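You operate a simulated robot arm through the tools that you are given. There is no shell and no other tool.

You are at the controls of a simulated robot arm. One attempt, no reset.

## Task
Confirm the alarm, set the tablet to teal, 60 litres and press go.
Fine: next steps through the waters, up and down through the litres; go comes last.
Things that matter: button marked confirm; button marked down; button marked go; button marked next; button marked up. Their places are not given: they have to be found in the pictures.

Only the result counts: the job must be done as asked and must still hold three seconds after the hand-in. Knocking over, shifting, dropping, spilling or breaking anything else fails it.

## Robot
A 7-joint arm with a two-finger parallel gripper, fixed in place. Base frame: the origin is at the foot of the arm, x ahead of it, y to its left, z up. Lengths are in m, angles in degrees, forces in N, time in s.
With the tool pointing down near the work surface it reaches from about 0.1 to 0.96 m from the base axis. Its first joint turns from -166.0 to 166.0 degrees. Payload 1.57 kg.
The tool frame sits at the grasp point between the pads (the TCP): z along the fingers, y along the line on which they close. The tips reach 0.03 m beyond it. The gripper opens to 0.08 m. The fingers are 0.017 m wide and 0.012 m thick; the gripper's body (0.04 by 0.082 m) begins 0.08 m behind the TCP.
Orientation is that of the tool frame in the base frame, as a unit quaternion [x, y, z, w]. With the fingers straight down and closing along the base's y, the tool's x points along the base's -x, its y along +y and its z along -z.

## Interface
- The arm moves only by the tool play_rows. Its argument "motion" is text: rows parted by semicolons, each of 7 numbers parted by spaces: the shift along the tool's x, y, z in mm, then the turn, a rotation vector about the tool's x, y, z in degrees, then the closure, from 0 (fully open) to 1 (shut). In form: dx dy dz wx wy wz grip; .... A call has 1 to 20 rows; each row is the pose to reach, as a shift and turn from the pose commanded when the call began, along the tool's axes at that moment. Each row takes 0.2 s and may step no farther than 0.05 m and 8.6 degrees from the row before; otherwise, or with a gripper value out of range, the whole call is refused. Where a pose cannot be reached the arm comes as near as it can. A force on the tool above 40 N (or 10 N above the force at the start of the call, whichever is more), or a blocked arm, ends the call early, and 0.2 s more pass. Each finger travels about 0.153 m/s and halts on what it meets, pressing with about 43 N; the grip force reading is that of the motor and also rises with nothing between the fingers. The clock runs only during rows and for 0.2 s after the last one: add rows that repeat a pose to give the fingers time. The reply holds the time, the measured pose of the TCP, the force on the tool along the base axes, the opening and the grip force, in the units named above and with some noise, with the torque about the TCP (base axes, N m) and any sound that the robot's microphone picked up.
- Cameras (640 x 400 px; columns grow to the right, rows downward): "scene" is fixed at [0.4031, 0.5023, 1.8278]; the picture's right is [-0.65, -0.76, 0.00], its down [-0.62, 0.53, -0.58] and it looks along [0.44, -0.38, -0.81] (base axes); focal length 312 px, centre (320, 200). "wrist" rides on the gripper at [0.072, -0.007, -0.122] in the tool frame; the picture's right is [0.09, 1.00, 0.00], its down [-0.84, 0.08, -0.54] and it looks along [-0.54, 0.05, 0.84] (tool axes); focal length 238 px, centre (320, 200).
- capture(camera): a new picture of that camera. No time passes.
- point_at(camera, pixels): there is no depth. For up to 12 entries [column, row, z] of the newest picture of that camera ("zoom" is the newest enlarged one), the place [x, y] in the base frame at which the ray of that pixel passes the height z, good to about 0.003 m, but the place of the scene camera against the robot may be out by one fixed shift of up to 0.012 m in any direction. No time passes.
- zoom(camera, box): a new picture of the part [left, top, right, bottom] of that camera's present view, enlarged. No time passes.
- job_done(): hands the job in; it is judged then, once.

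Leave the gripper open and the arm clear of the work at the hand-in unless told otherwise.

The tools are called as a command line: name --argument value ..., lists and objects as JSON in quotes. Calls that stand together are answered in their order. play_rows: Moves the arm, as the interface text tells. Its arguments: {"type":"object","properties":{"motion":{"type":"string"}},"required":["motion"]} The other tools are called the same way: capture (camera) takes a picture; point_at (camera, pixels) gives the place at which the rays of pixels pass given heights; zoom (camera, box) takes an enlarged picture of a part of a camera's view; job_done () hands the job in.

At the start:

```text
t: 0.0
position: [0.4817, 0.2542, 1.5315]
orientation: [0.0, 1.0, 0.0, 0.0]
force: [0.3, 0.0, 0.7]
wrist_torque: [0.0, -0.02, 0.01]
opening: 0.0801
grip_force: 0.0
```

scene: 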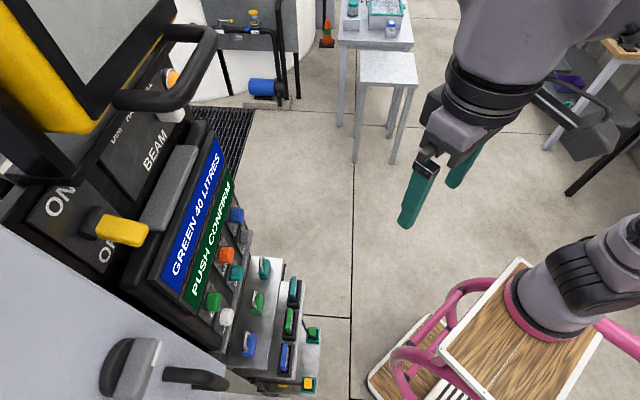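
wrist: 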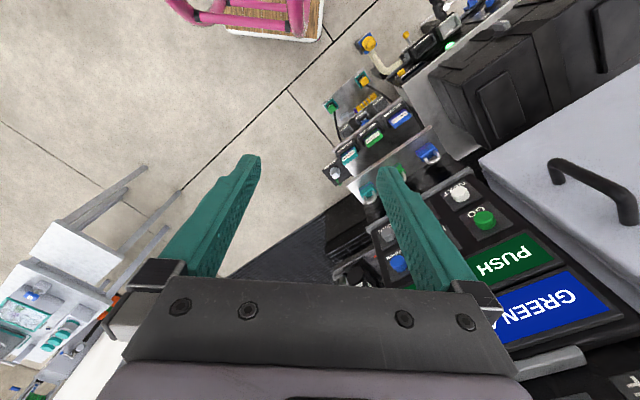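

I see a tablet-like panel on the left side of the scene picture, reading "GREEN 40 LITRES" and "PUSH CONFIRM", with coloured buttons around (215-240, 215-320). I'll zoom in on it in both cameras.

zoom --camera "scene" --box '[140, 180, 300, 380]'

zoom --camera "wrist" --box '[320, 120, 640, 360]'

```text
2.00 times, centred on (220, 280) of scene
```

zoom: 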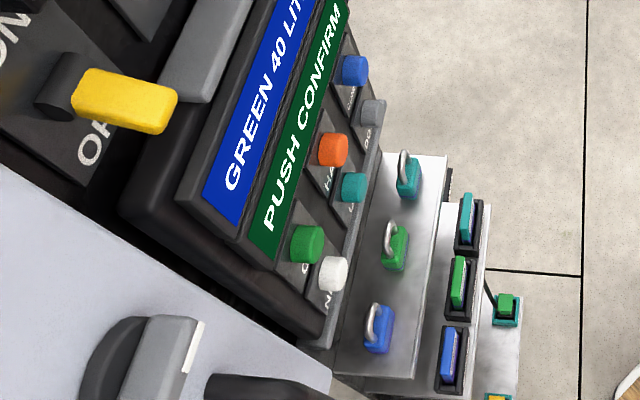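

```text
1.67 times, centred on (480, 240) of wrist
```

zoom: 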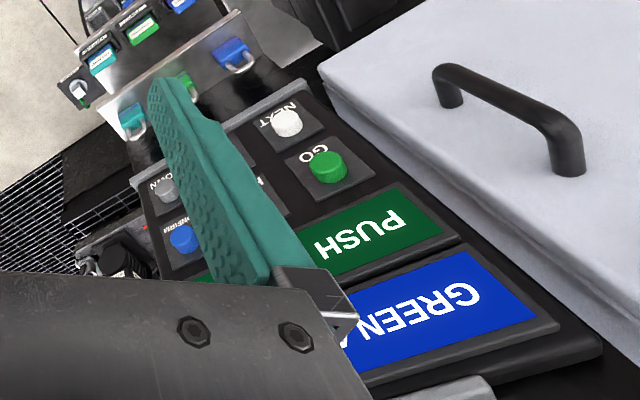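

I can read GREEN 40 LITRES / PUSH CONFIRM. The buttons are GO (green) and NEXT (white) near wrist (484,220) and (460,193), and CONFIRM (blue) and DOWN (grey) near (398,263). An orange and a teal button are half hidden. From both cameras I get GO≈(0.615,0.526,1.36), CONFIRM≈(0.72,0.42,1.36) and NEXT≈(0.613,0.526,1.285). That makes the panel near vertical, facing roughly (-0.7,-0.7,0). I'll turn the tool in place towards the panel, doing half of the turn first.

play_rows --motion "0 0 0 -2.931 -7.077 -2.931 0; 0 0 0 -5.862 -14.153 -5.862 0; 0 0 0 -8.793 -21.23 -8.793 0; 0 0 0 -11.723 -28.307 -11.723 0; 0 0 0 -14.654 -35.383 -14.654 0; 0 0 0 -17.585 -42.46 -17.585 0"

capture --camera "wrist"

capture --camera "scene"

```text
t: 1.4
position: [0.4817, 0.2538, 1.5312]
orientation: [-0.15, 0.909, 0.149, 0.359]
force: [0.6, 1.9, -0.3]
wrist_torque: [0.0, 0.01, 0.0]
opening: 0.0799
grip_force: 0.1
```

```text
taken
```

wrist: 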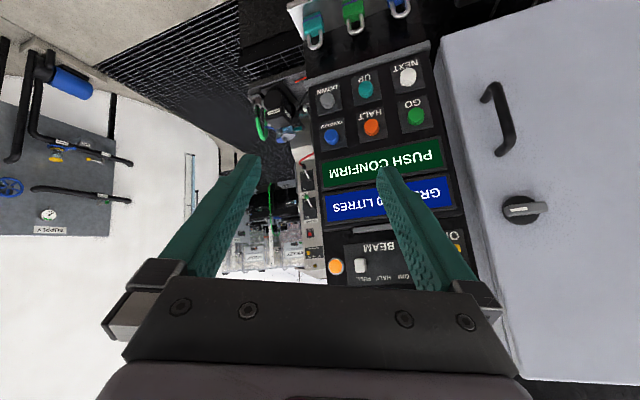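

```text
taken
```

scene: 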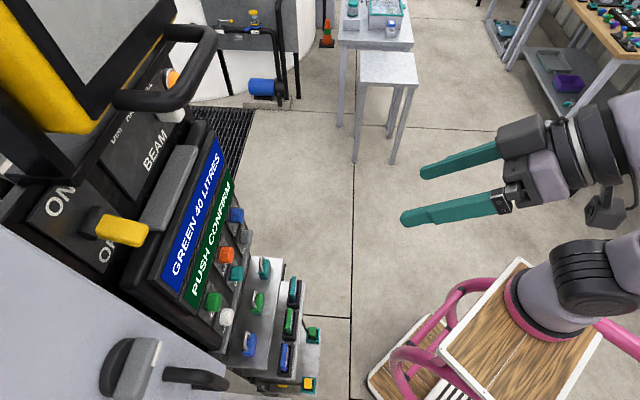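

Now the labels are in view upside down, with HALT orange and UP teal. I'll zoom in to read them properly.

zoom --camera "wrist" --box '[290, 30, 470, 142]'

zoom --camera "wrist" --box '[270, 130, 470, 290]'

```text
3.56 times, centred on (380, 86) of wrist
```

zoom: 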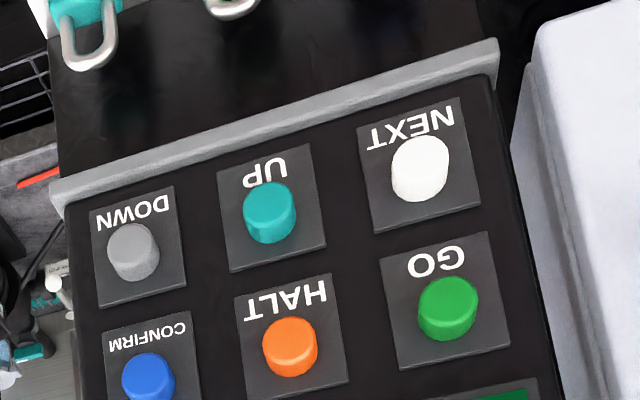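

```text
2.50 times, centred on (370, 210) of wrist
```

zoom: 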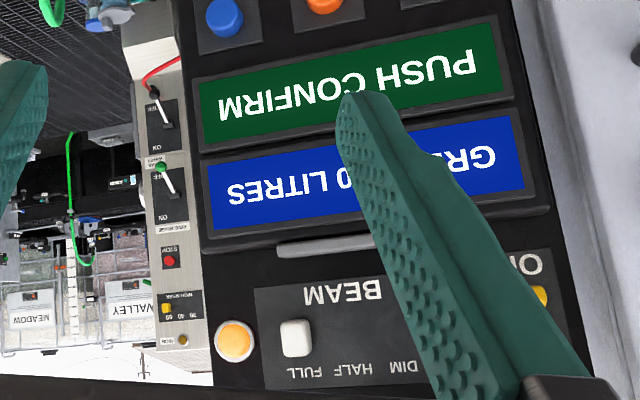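

The layout, seen upright, is GO, HALT, CONFIRM on the top row and NEXT, UP, DOWN on the bottom row. I'll finish the second half of the turn so the tool faces the panel.

play_rows --motion "0 0 0 -2.931 -7.077 -2.931 0; 0 0 0 -5.862 -14.153 -5.862 0; 0 0 0 -8.793 -21.23 -8.793 0; 0 0 0 -11.723 -28.307 -11.723 0; 0 0 0 -14.654 -35.383 -14.654 0; 0 0 0 -17.585 -42.46 -17.585 0; 0 0 0 -17.585 -42.46 -17.585 0"

capture --camera "wrist"

capture --camera "scene"

```text
t: 3.0
position: [0.4817, 0.254, 1.5308]
orientation: [-0.271, 0.653, 0.271, 0.653]
force: [-0.4, -0.2, -0.2]
wrist_torque: [0.02, 0.0, 0.06]
opening: 0.0802
grip_force: 0.1
```

```text
taken
```

wrist: 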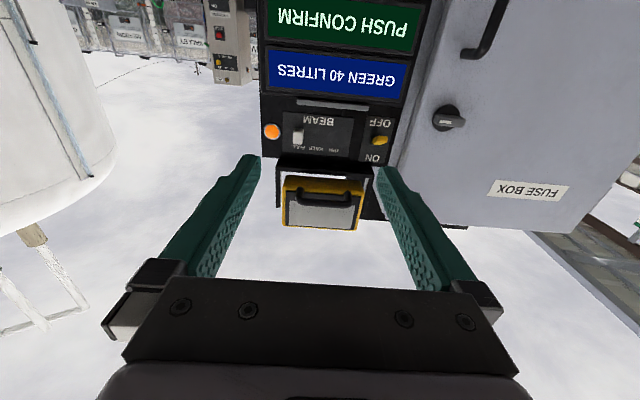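

```text
taken
```

scene: 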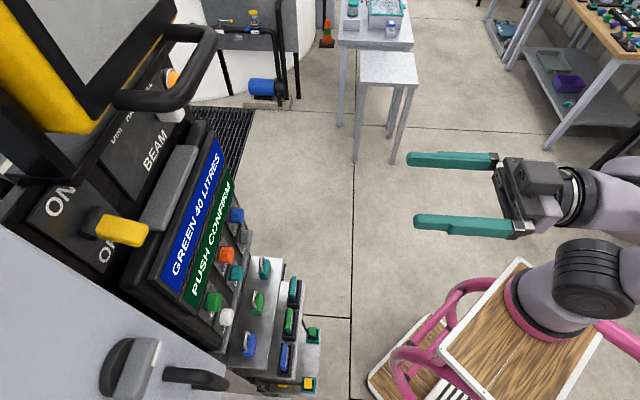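

The tool faces the panel with its x axis pointing down. I'll lower it about 0.20 m (tool +x) in small steps and close the fingers, then look at the buttons.

play_rows --motion "30 0 0 0 0 0 0.3; 60 0 0 0 0 0 0.7; 90 0 0 0 0 0 1; 120 0 0 0 0 0 1; 150 0 0 0 0 0 1; 180 0 0 0 0 0 1; 200 0 0 0 0 0 1; 200 0 0 0 0 0 1"

capture --camera "wrist"

capture --camera "scene"

```text
t: 4.8
position: [0.5029, 0.2979, 1.3626]
orientation: [-0.27, 0.653, 0.27, 0.653]
force: [-0.8, 0.2, -0.4]
wrist_torque: [-0.02, 0.0, -0.01]
opening: 0.0001
grip_force: 20.9
out of reach, approached as far as the arm can: row 4, 5, 6, 7, 8
```

```text
taken
```

wrist: 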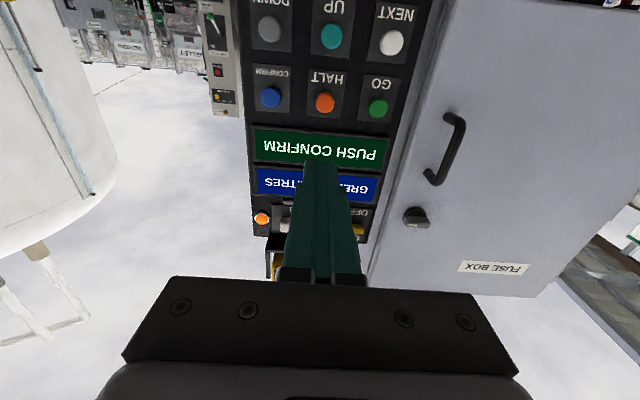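

```text
taken
```

scene: 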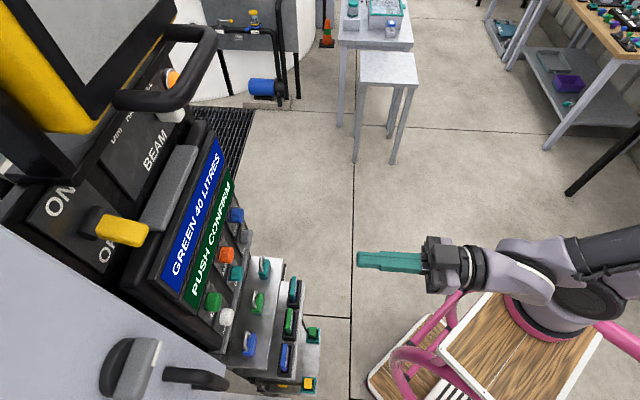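

The arm stopped at (0.503, 0.298, 1.363) because the target was out of reach (too close in). All six buttons are visible now: CONFIRM (271,97), HALT (325,102), GO (378,108), DOWN (270,28), UP (331,35), NEXT (392,42). I'll zoom in to measure them accurately.

zoom --camera "wrist" --box '[230, 0, 430, 125]'

zoom --camera "scene" --box '[170, 190, 270, 340]'

point_at --camera "wrist" --pixels '[[378, 108, 1.357], [271, 97, 1.357], [325, 102, 1.357], [392, 42, 1.285], [331, 35, 1.285], [270, 28, 1.285]]'

```text
3.20 times, centred on (330, 62) of wrist
```

zoom: 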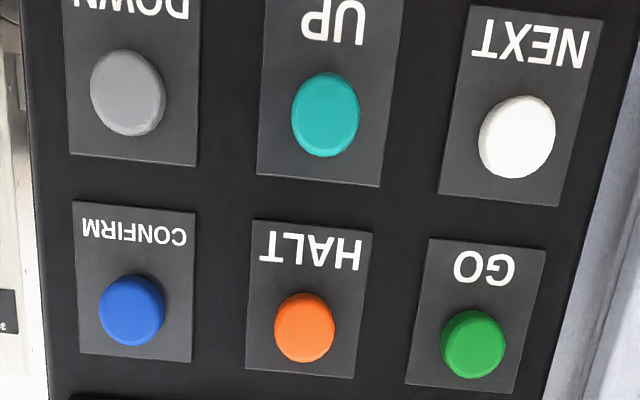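

```text
2.67 times, centred on (220, 265) of scene
```

zoom: 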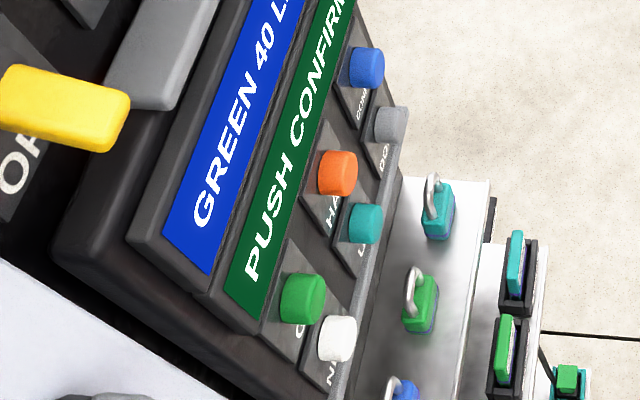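

```text
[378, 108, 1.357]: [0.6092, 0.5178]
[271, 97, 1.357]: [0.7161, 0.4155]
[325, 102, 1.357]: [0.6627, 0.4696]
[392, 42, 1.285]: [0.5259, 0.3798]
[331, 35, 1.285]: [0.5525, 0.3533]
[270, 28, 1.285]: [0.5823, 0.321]
```

The button caps lie in a vertical plane. With n=(x+y)/√2 and u=(y-x)/√2, the cap fronts are at n≈0.807. The two upper buttons that matter sit at z≈1.356 (CONFIRM u≈-0.216, GO u≈-0.062). The lower ones sit at z≈1.277 (NEXT u≈-0.062, UP u≈-0.141, DOWN u≈-0.217). I'll advance 100 mm along tool z first, which is well short of the panel. This shows what commanded pose the arm counts from.

play_rows --motion "0 0 25 0 0 0 1; 0 0 50 0 0 0 1; 0 0 75 0 0 0 1; 0 0 100 0 0 0 1; 0 0 100 0 0 0 1"

```text
t: 6.0
position: [0.5717, 0.3695, 1.3642]
orientation: [-0.272, 0.653, 0.271, 0.653]
force: [-0.4, -0.6, -0.2]
wrist_torque: [0.02, 0.01, 0.02]
opening: 0.0
grip_force: 21.3
```

Commanded equals measured (u=-0.143, n=0.6655, z=1.364). Next I move sideways by -73 mm and down 8 mm, then forward to leave the tips about 20 mm short of CONFIRM, and look.

play_rows --motion "3 -25 0 0 0 0 1; 6 -50 0 0 0 0 1; 8 -73 0 0 0 0 1; 8 -73 25 0 0 0 1; 8 -73 50 0 0 0 1; 8 -73 75 0 0 0 1; 8 -73 91 0 0 0 1; 8 -73 91 0 0 0 1"

capture --camera "wrist"

zoom --camera "scene" --box '[150, 130, 350, 330]'

```text
t: 7.8
position: [0.6891, 0.3804, 1.356]
orientation: [-0.271, 0.653, 0.271, 0.653]
force: [-0.4, 0.2, 0.5]
wrist_torque: [0.02, -0.02, 0.0]
opening: 0.0
grip_force: 21.5
```

```text
taken
```

wrist: 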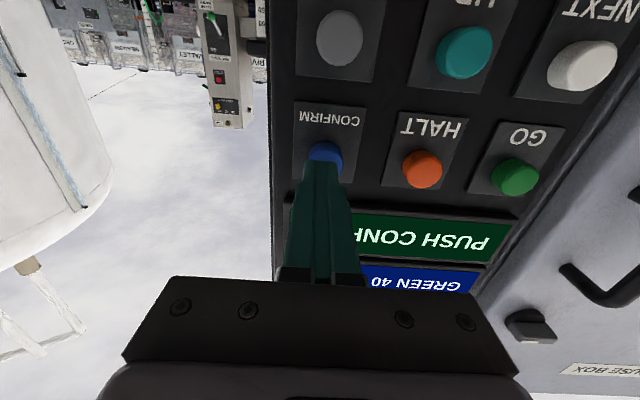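

```text
2.00 times, centred on (250, 230) of scene
```

zoom: 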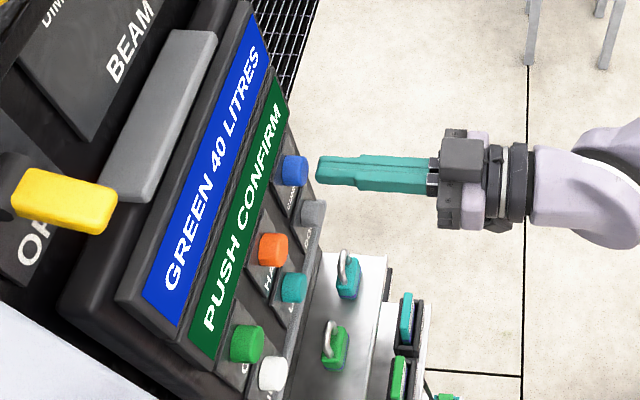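

The tips are lined up with CONFIRM, with a small gap of about 10–20 mm. I'll creep forward in 2 mm steps and watch the force and sound.

play_rows --motion "0 0 3 0 0 0 1; 0 0 6 0 0 0 1; 0 0 9 0 0 0 1; 0 0 12 0 0 0 1; 0 0 14 0 0 0 1; 0 0 16 0 0 0 1"

zoom --camera "scene" --box '[150, 130, 350, 330]'

```text
t: 9.2
position: [0.6996, 0.3913, 1.3572]
orientation: [-0.27, 0.653, 0.271, 0.654]
force: [-1.3, -1.5, -0.4]
wrist_torque: [0.01, 0.01, 0.01]
opening: 0.0
grip_force: 21.8
heard: click
```

```text
2.00 times, centred on (250, 230) of scene
```

zoom: 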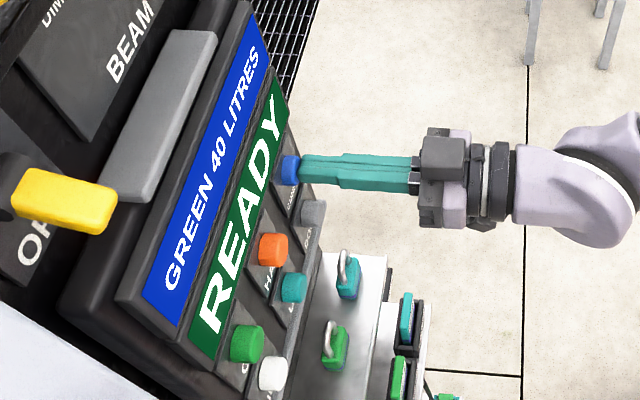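

A click sounded and the lower line now reads READY, so the alarm is confirmed at a light push (~2 N). I'll back off 40 mm and travel across to a spot in front of NEXT (u≈-0.062, z≈1.277).

play_rows --motion "0 0 -20 0 0 0 1; 0 0 -40 0 0 0 1; 15 30 -40 0 0 0 1; 30 60 -40 0 0 0 1; 45 90 -40 0 0 0 1; 60 120 -40 0 0 0 1; 80 156 -40 0 0 0 1; 80 156 -25 0 0 0 1; 80 156 -25 0 0 0 1"

capture --camera "wrist"

zoom --camera "scene" --box '[150, 150, 350, 350]'

```text
t: 11.2
position: [0.571, 0.4845, 1.2768]
orientation: [-0.272, 0.653, 0.272, 0.653]
force: [1.3, -0.5, -0.3]
wrist_torque: [-0.01, 0.03, -0.01]
opening: 0.0
grip_force: 21.9
```

```text
taken
```

wrist: 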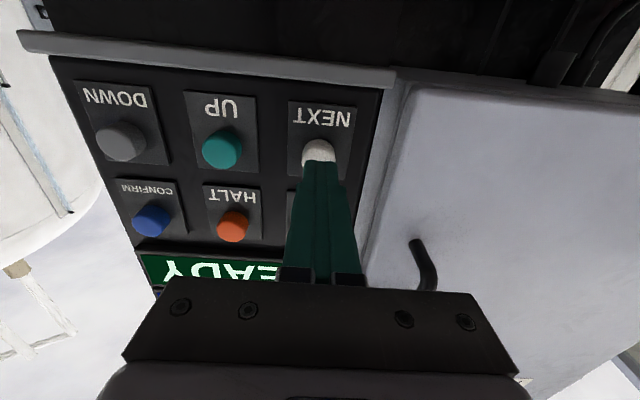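

```text
2.00 times, centred on (250, 250) of scene
```

zoom: 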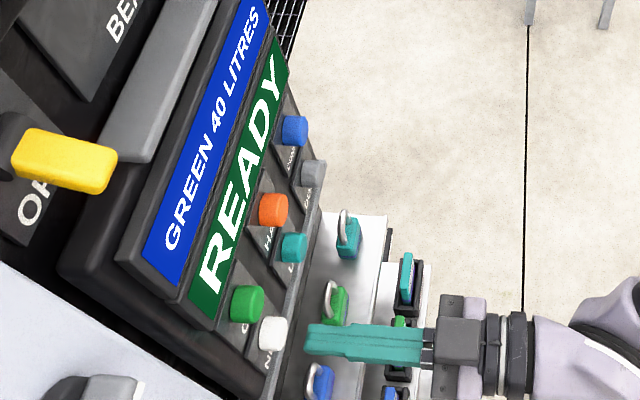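

The tips sit in front of the white NEXT cap, which shows just above them at wrist (318,152). I press 25 mm forward, to the same depth as before, then draw back and read the display.

play_rows --motion "0 0 6 0 0 0 1; 0 0 12 0 0 0 1; 0 0 18 0 0 0 1; 0 0 21 0 0 0 1; 0 0 23 0 0 0 1; 0 0 25 0 0 0 1; 0 0 15 0 0 0 1; 0 0 0 0 0 0 1; 0 0 0 0 0 0 1"

zoom --camera "scene" --box '[150, 150, 350, 350]'

```text
t: 13.2
position: [0.5727, 0.485, 1.2778]
orientation: [-0.27, 0.653, 0.271, 0.653]
force: [-0.3, 0.0, -0.4]
wrist_torque: [-0.01, 0.0, 0.01]
opening: 0.0
grip_force: 20.8
heard: click
```

```text
2.00 times, centred on (250, 250) of scene
```

zoom: 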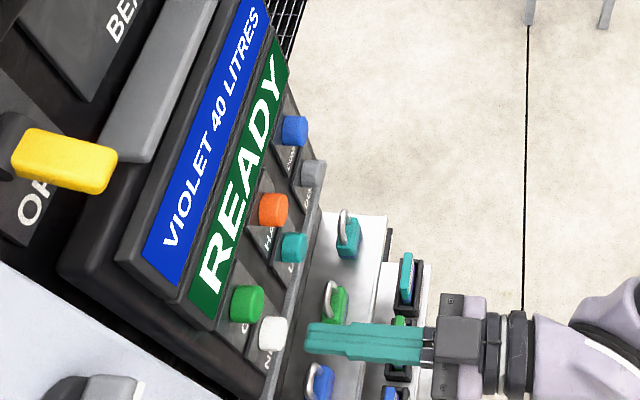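

One click, and the display moved from GREEN to VIOLET 40 LITRES. I'll press NEXT again in the same way.

play_rows --motion "0 0 6 0 0 0 1; 0 0 12 0 0 0 1; 0 0 18 0 0 0 1; 0 0 21 0 0 0 1; 0 0 23 0 0 0 1; 0 0 25 0 0 0 1; 0 0 15 0 0 0 1; 0 0 0 0 0 0 1; 0 0 0 0 0 0 1"

zoom --camera "scene" --box '[150, 150, 350, 350]'

```text
t: 15.2
position: [0.572, 0.4844, 1.2759]
orientation: [-0.271, 0.653, 0.271, 0.653]
force: [-0.5, -0.1, -0.1]
wrist_torque: [-0.01, -0.02, -0.06]
opening: 0.0002
grip_force: 21.4
heard: click
```

```text
2.00 times, centred on (250, 250) of scene
```

zoom: 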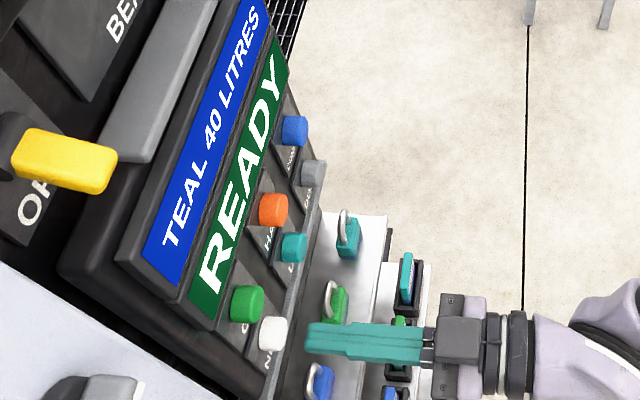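

The display reads TEAL 40 LITRES. Now to UP: back 15 mm, across by -78 mm, forward again, and check the alignment with the wrist camera.

play_rows --motion "0 0 -15 0 0 0 1; 0 -25 -15 0 0 0 1; 0 -50 -15 0 0 0 1; 0 -78 -15 0 0 0 1; 0 -78 0 0 0 0 1; 0 -78 0 0 0 0 1"

capture --camera "wrist"

```text
t: 16.6
position: [0.6285, 0.4274, 1.2768]
orientation: [-0.271, 0.653, 0.271, 0.653]
force: [-0.1, 0.5, -0.1]
wrist_torque: [0.01, 0.0, -0.01]
opening: 0.0002
grip_force: 20.9
```

```text
taken
```

wrist: 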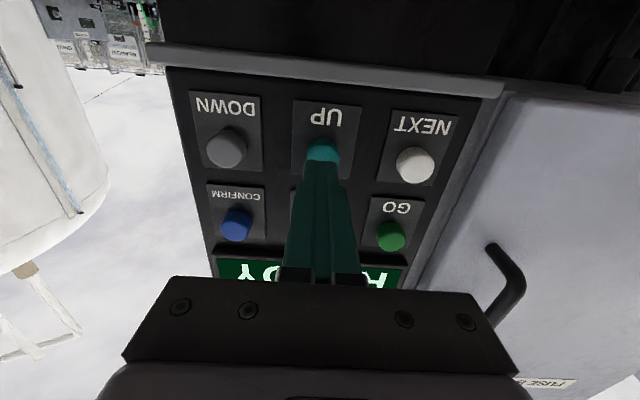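

The tips are in front of the teal UP cap (322,150). I press once and read the step size.

play_rows --motion "0 0 6 0 0 0 1; 0 0 12 0 0 0 1; 0 0 18 0 0 0 1; 0 0 21 0 0 0 1; 0 0 23 0 0 0 1; 0 0 25 0 0 0 1; 0 0 15 0 0 0 1; 0 0 0 0 0 0 1; 0 0 0 0 0 0 1"

zoom --camera "scene" --box '[150, 150, 350, 350]'

```text
t: 18.6
position: [0.6282, 0.4283, 1.2763]
orientation: [-0.27, 0.653, 0.27, 0.653]
force: [1.1, 0.2, -0.6]
wrist_torque: [0.0, -0.03, 0.01]
opening: 0.0
grip_force: 21.7
heard: click
```

```text
2.00 times, centred on (250, 250) of scene
```

zoom: 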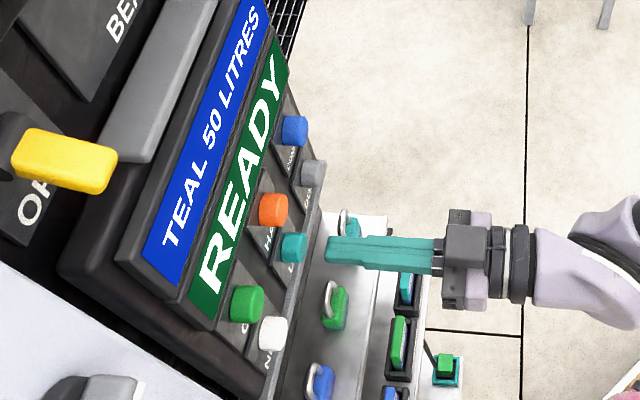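

It reads TEAL 50 LITRES, so each press adds 10. One more press of UP.

play_rows --motion "0 0 6 0 0 0 1; 0 0 12 0 0 0 1; 0 0 18 0 0 0 1; 0 0 21 0 0 0 1; 0 0 23 0 0 0 1; 0 0 25 0 0 0 1; 0 0 15 0 0 0 1; 0 0 0 0 0 0 1; 0 0 0 0 0 0 1"

zoom --camera "scene" --box '[150, 150, 350, 350]'

```text
t: 20.6
position: [0.627, 0.4289, 1.2759]
orientation: [-0.27, 0.653, 0.27, 0.653]
force: [0.6, -0.3, -0.4]
wrist_torque: [0.0, -0.01, 0.0]
opening: 0.0
grip_force: 21.5
heard: click
```

```text
2.00 times, centred on (250, 250) of scene
```

zoom: 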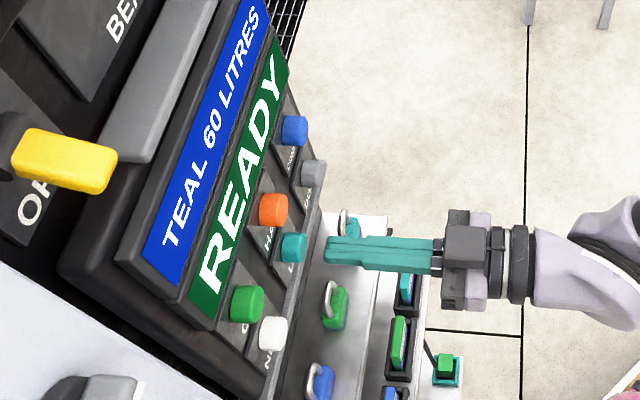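

The display reads TEAL 60 LITRES, READY. Now to GO: back 15 mm, +78 mm across, 80 mm up, then forward again, and check.

play_rows --motion "0 0 -20 0 0 0 1; -20 20 -20 0 0 0 1; -40 40 -20 0 0 0 1; -60 60 -20 0 0 0 1; -80 78 -20 0 0 0 1; -80 78 0 0 0 0 1; -80 78 0 0 0 0 1"

capture --camera "wrist"

zoom --camera "scene" --box '[150, 150, 350, 350]'

```text
t: 22.2
position: [0.5736, 0.4824, 1.3563]
orientation: [-0.27, 0.653, 0.271, 0.653]
force: [-0.2, -0.6, -1.4]
wrist_torque: [0.06, 0.0, 0.01]
opening: 0.0002
grip_force: 21.2
```

```text
taken
```

wrist: 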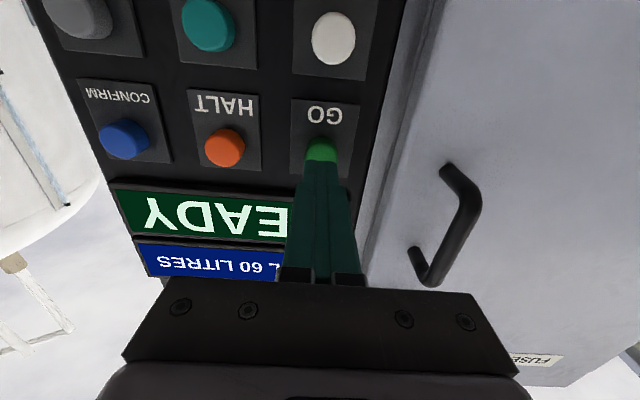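

```text
2.00 times, centred on (250, 250) of scene
```

zoom: 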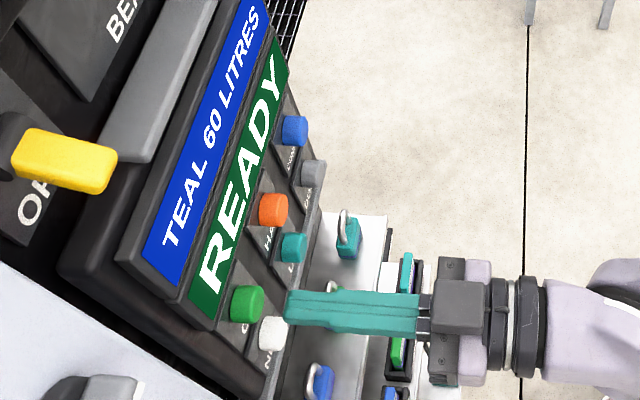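

The tips are in front of the green GO cap (322,148) and the display still reads TEAL 60 LITRES. I press GO and then draw back.

play_rows --motion "0 0 6 0 0 0 1; 0 0 12 0 0 0 1; 0 0 18 0 0 0 1; 0 0 21 0 0 0 1; 0 0 23 0 0 0 1; 0 0 25 0 0 0 1; 0 0 15 0 0 0 1; 0 0 0 0 0 0 1; 0 0 0 0 0 0 1"

zoom --camera "scene" --box '[150, 150, 350, 350]'

```text
t: 24.2
position: [0.5724, 0.485, 1.3566]
orientation: [-0.271, 0.653, 0.272, 0.653]
force: [-0.6, -0.4, 0.2]
wrist_torque: [-0.02, -0.02, -0.01]
opening: 0.0
grip_force: 21.6
heard: click
```

```text
2.00 times, centred on (250, 250) of scene
```

zoom: 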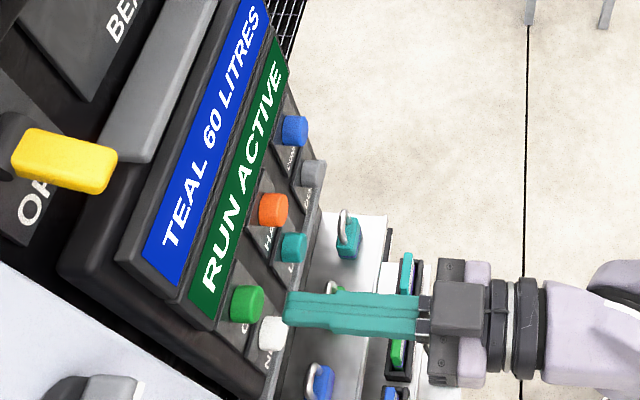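

The display reads TEAL 60 LITRES, RUN ACTIVE. I'll back the arm off about 100 mm, open the gripper only once clear, and check again.

play_rows --motion "0 0 -25 0 0 0 1; 0 0 -50 0 0 0 1; 0 0 -75 0 0 0 1; 0 0 -100 0 0 0 1; 0 0 -110 0 0 0 0.5; 0 0 -110 0 0 0 0; 0 0 -110 0 0 0 0; 0 0 -110 0 0 0 0"

capture --camera "scene"

capture --camera "wrist"

```text
t: 26.0
position: [0.4951, 0.4048, 1.3561]
orientation: [-0.271, 0.653, 0.271, 0.653]
force: [0.2, 0.2, 0.2]
wrist_torque: [-0.03, 0.03, 0.05]
opening: 0.08
grip_force: 0.0
```

```text
taken
```

scene: 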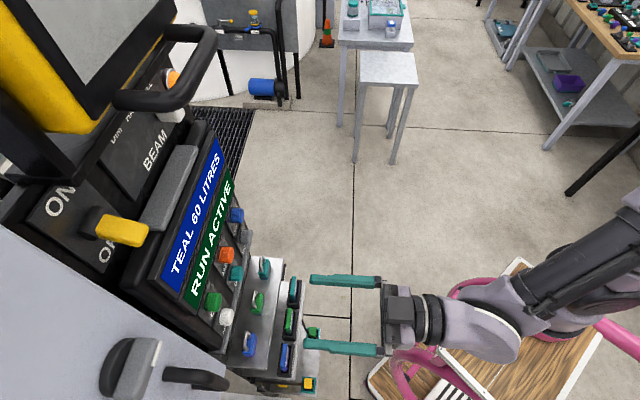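

```text
taken
```

wrist: 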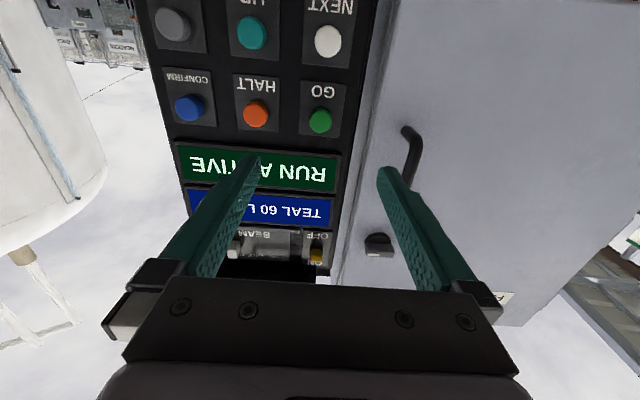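

The display shows TEAL 60 LITRES and RUN ACTIVE, the gripper is open and the arm is clear of the panel. I'm handing the job in.

job_done

```text
The job is handed in.
```

The alarm is confirmed and the tablet is set to teal, 60 litres. Go was pressed last. After that the display read TEAL 60 LITRES and RUN ACTIVE.

- **Confirm:** one press cleared the alarm and the lower line changed to READY.
- **Next:** two presses stepped the water from green through violet to teal.
- **Up:** two presses took the litres from 40 to 60, ten at a time. Down wasn't needed.
- **Go:** one press started the run.

No press was stopped by the force limit, and I saw nothing else moved in the pictures. I handed in with the gripper open and the arm backed about 110 mm away from the buttons. I have not seen the result of the hand-in check.
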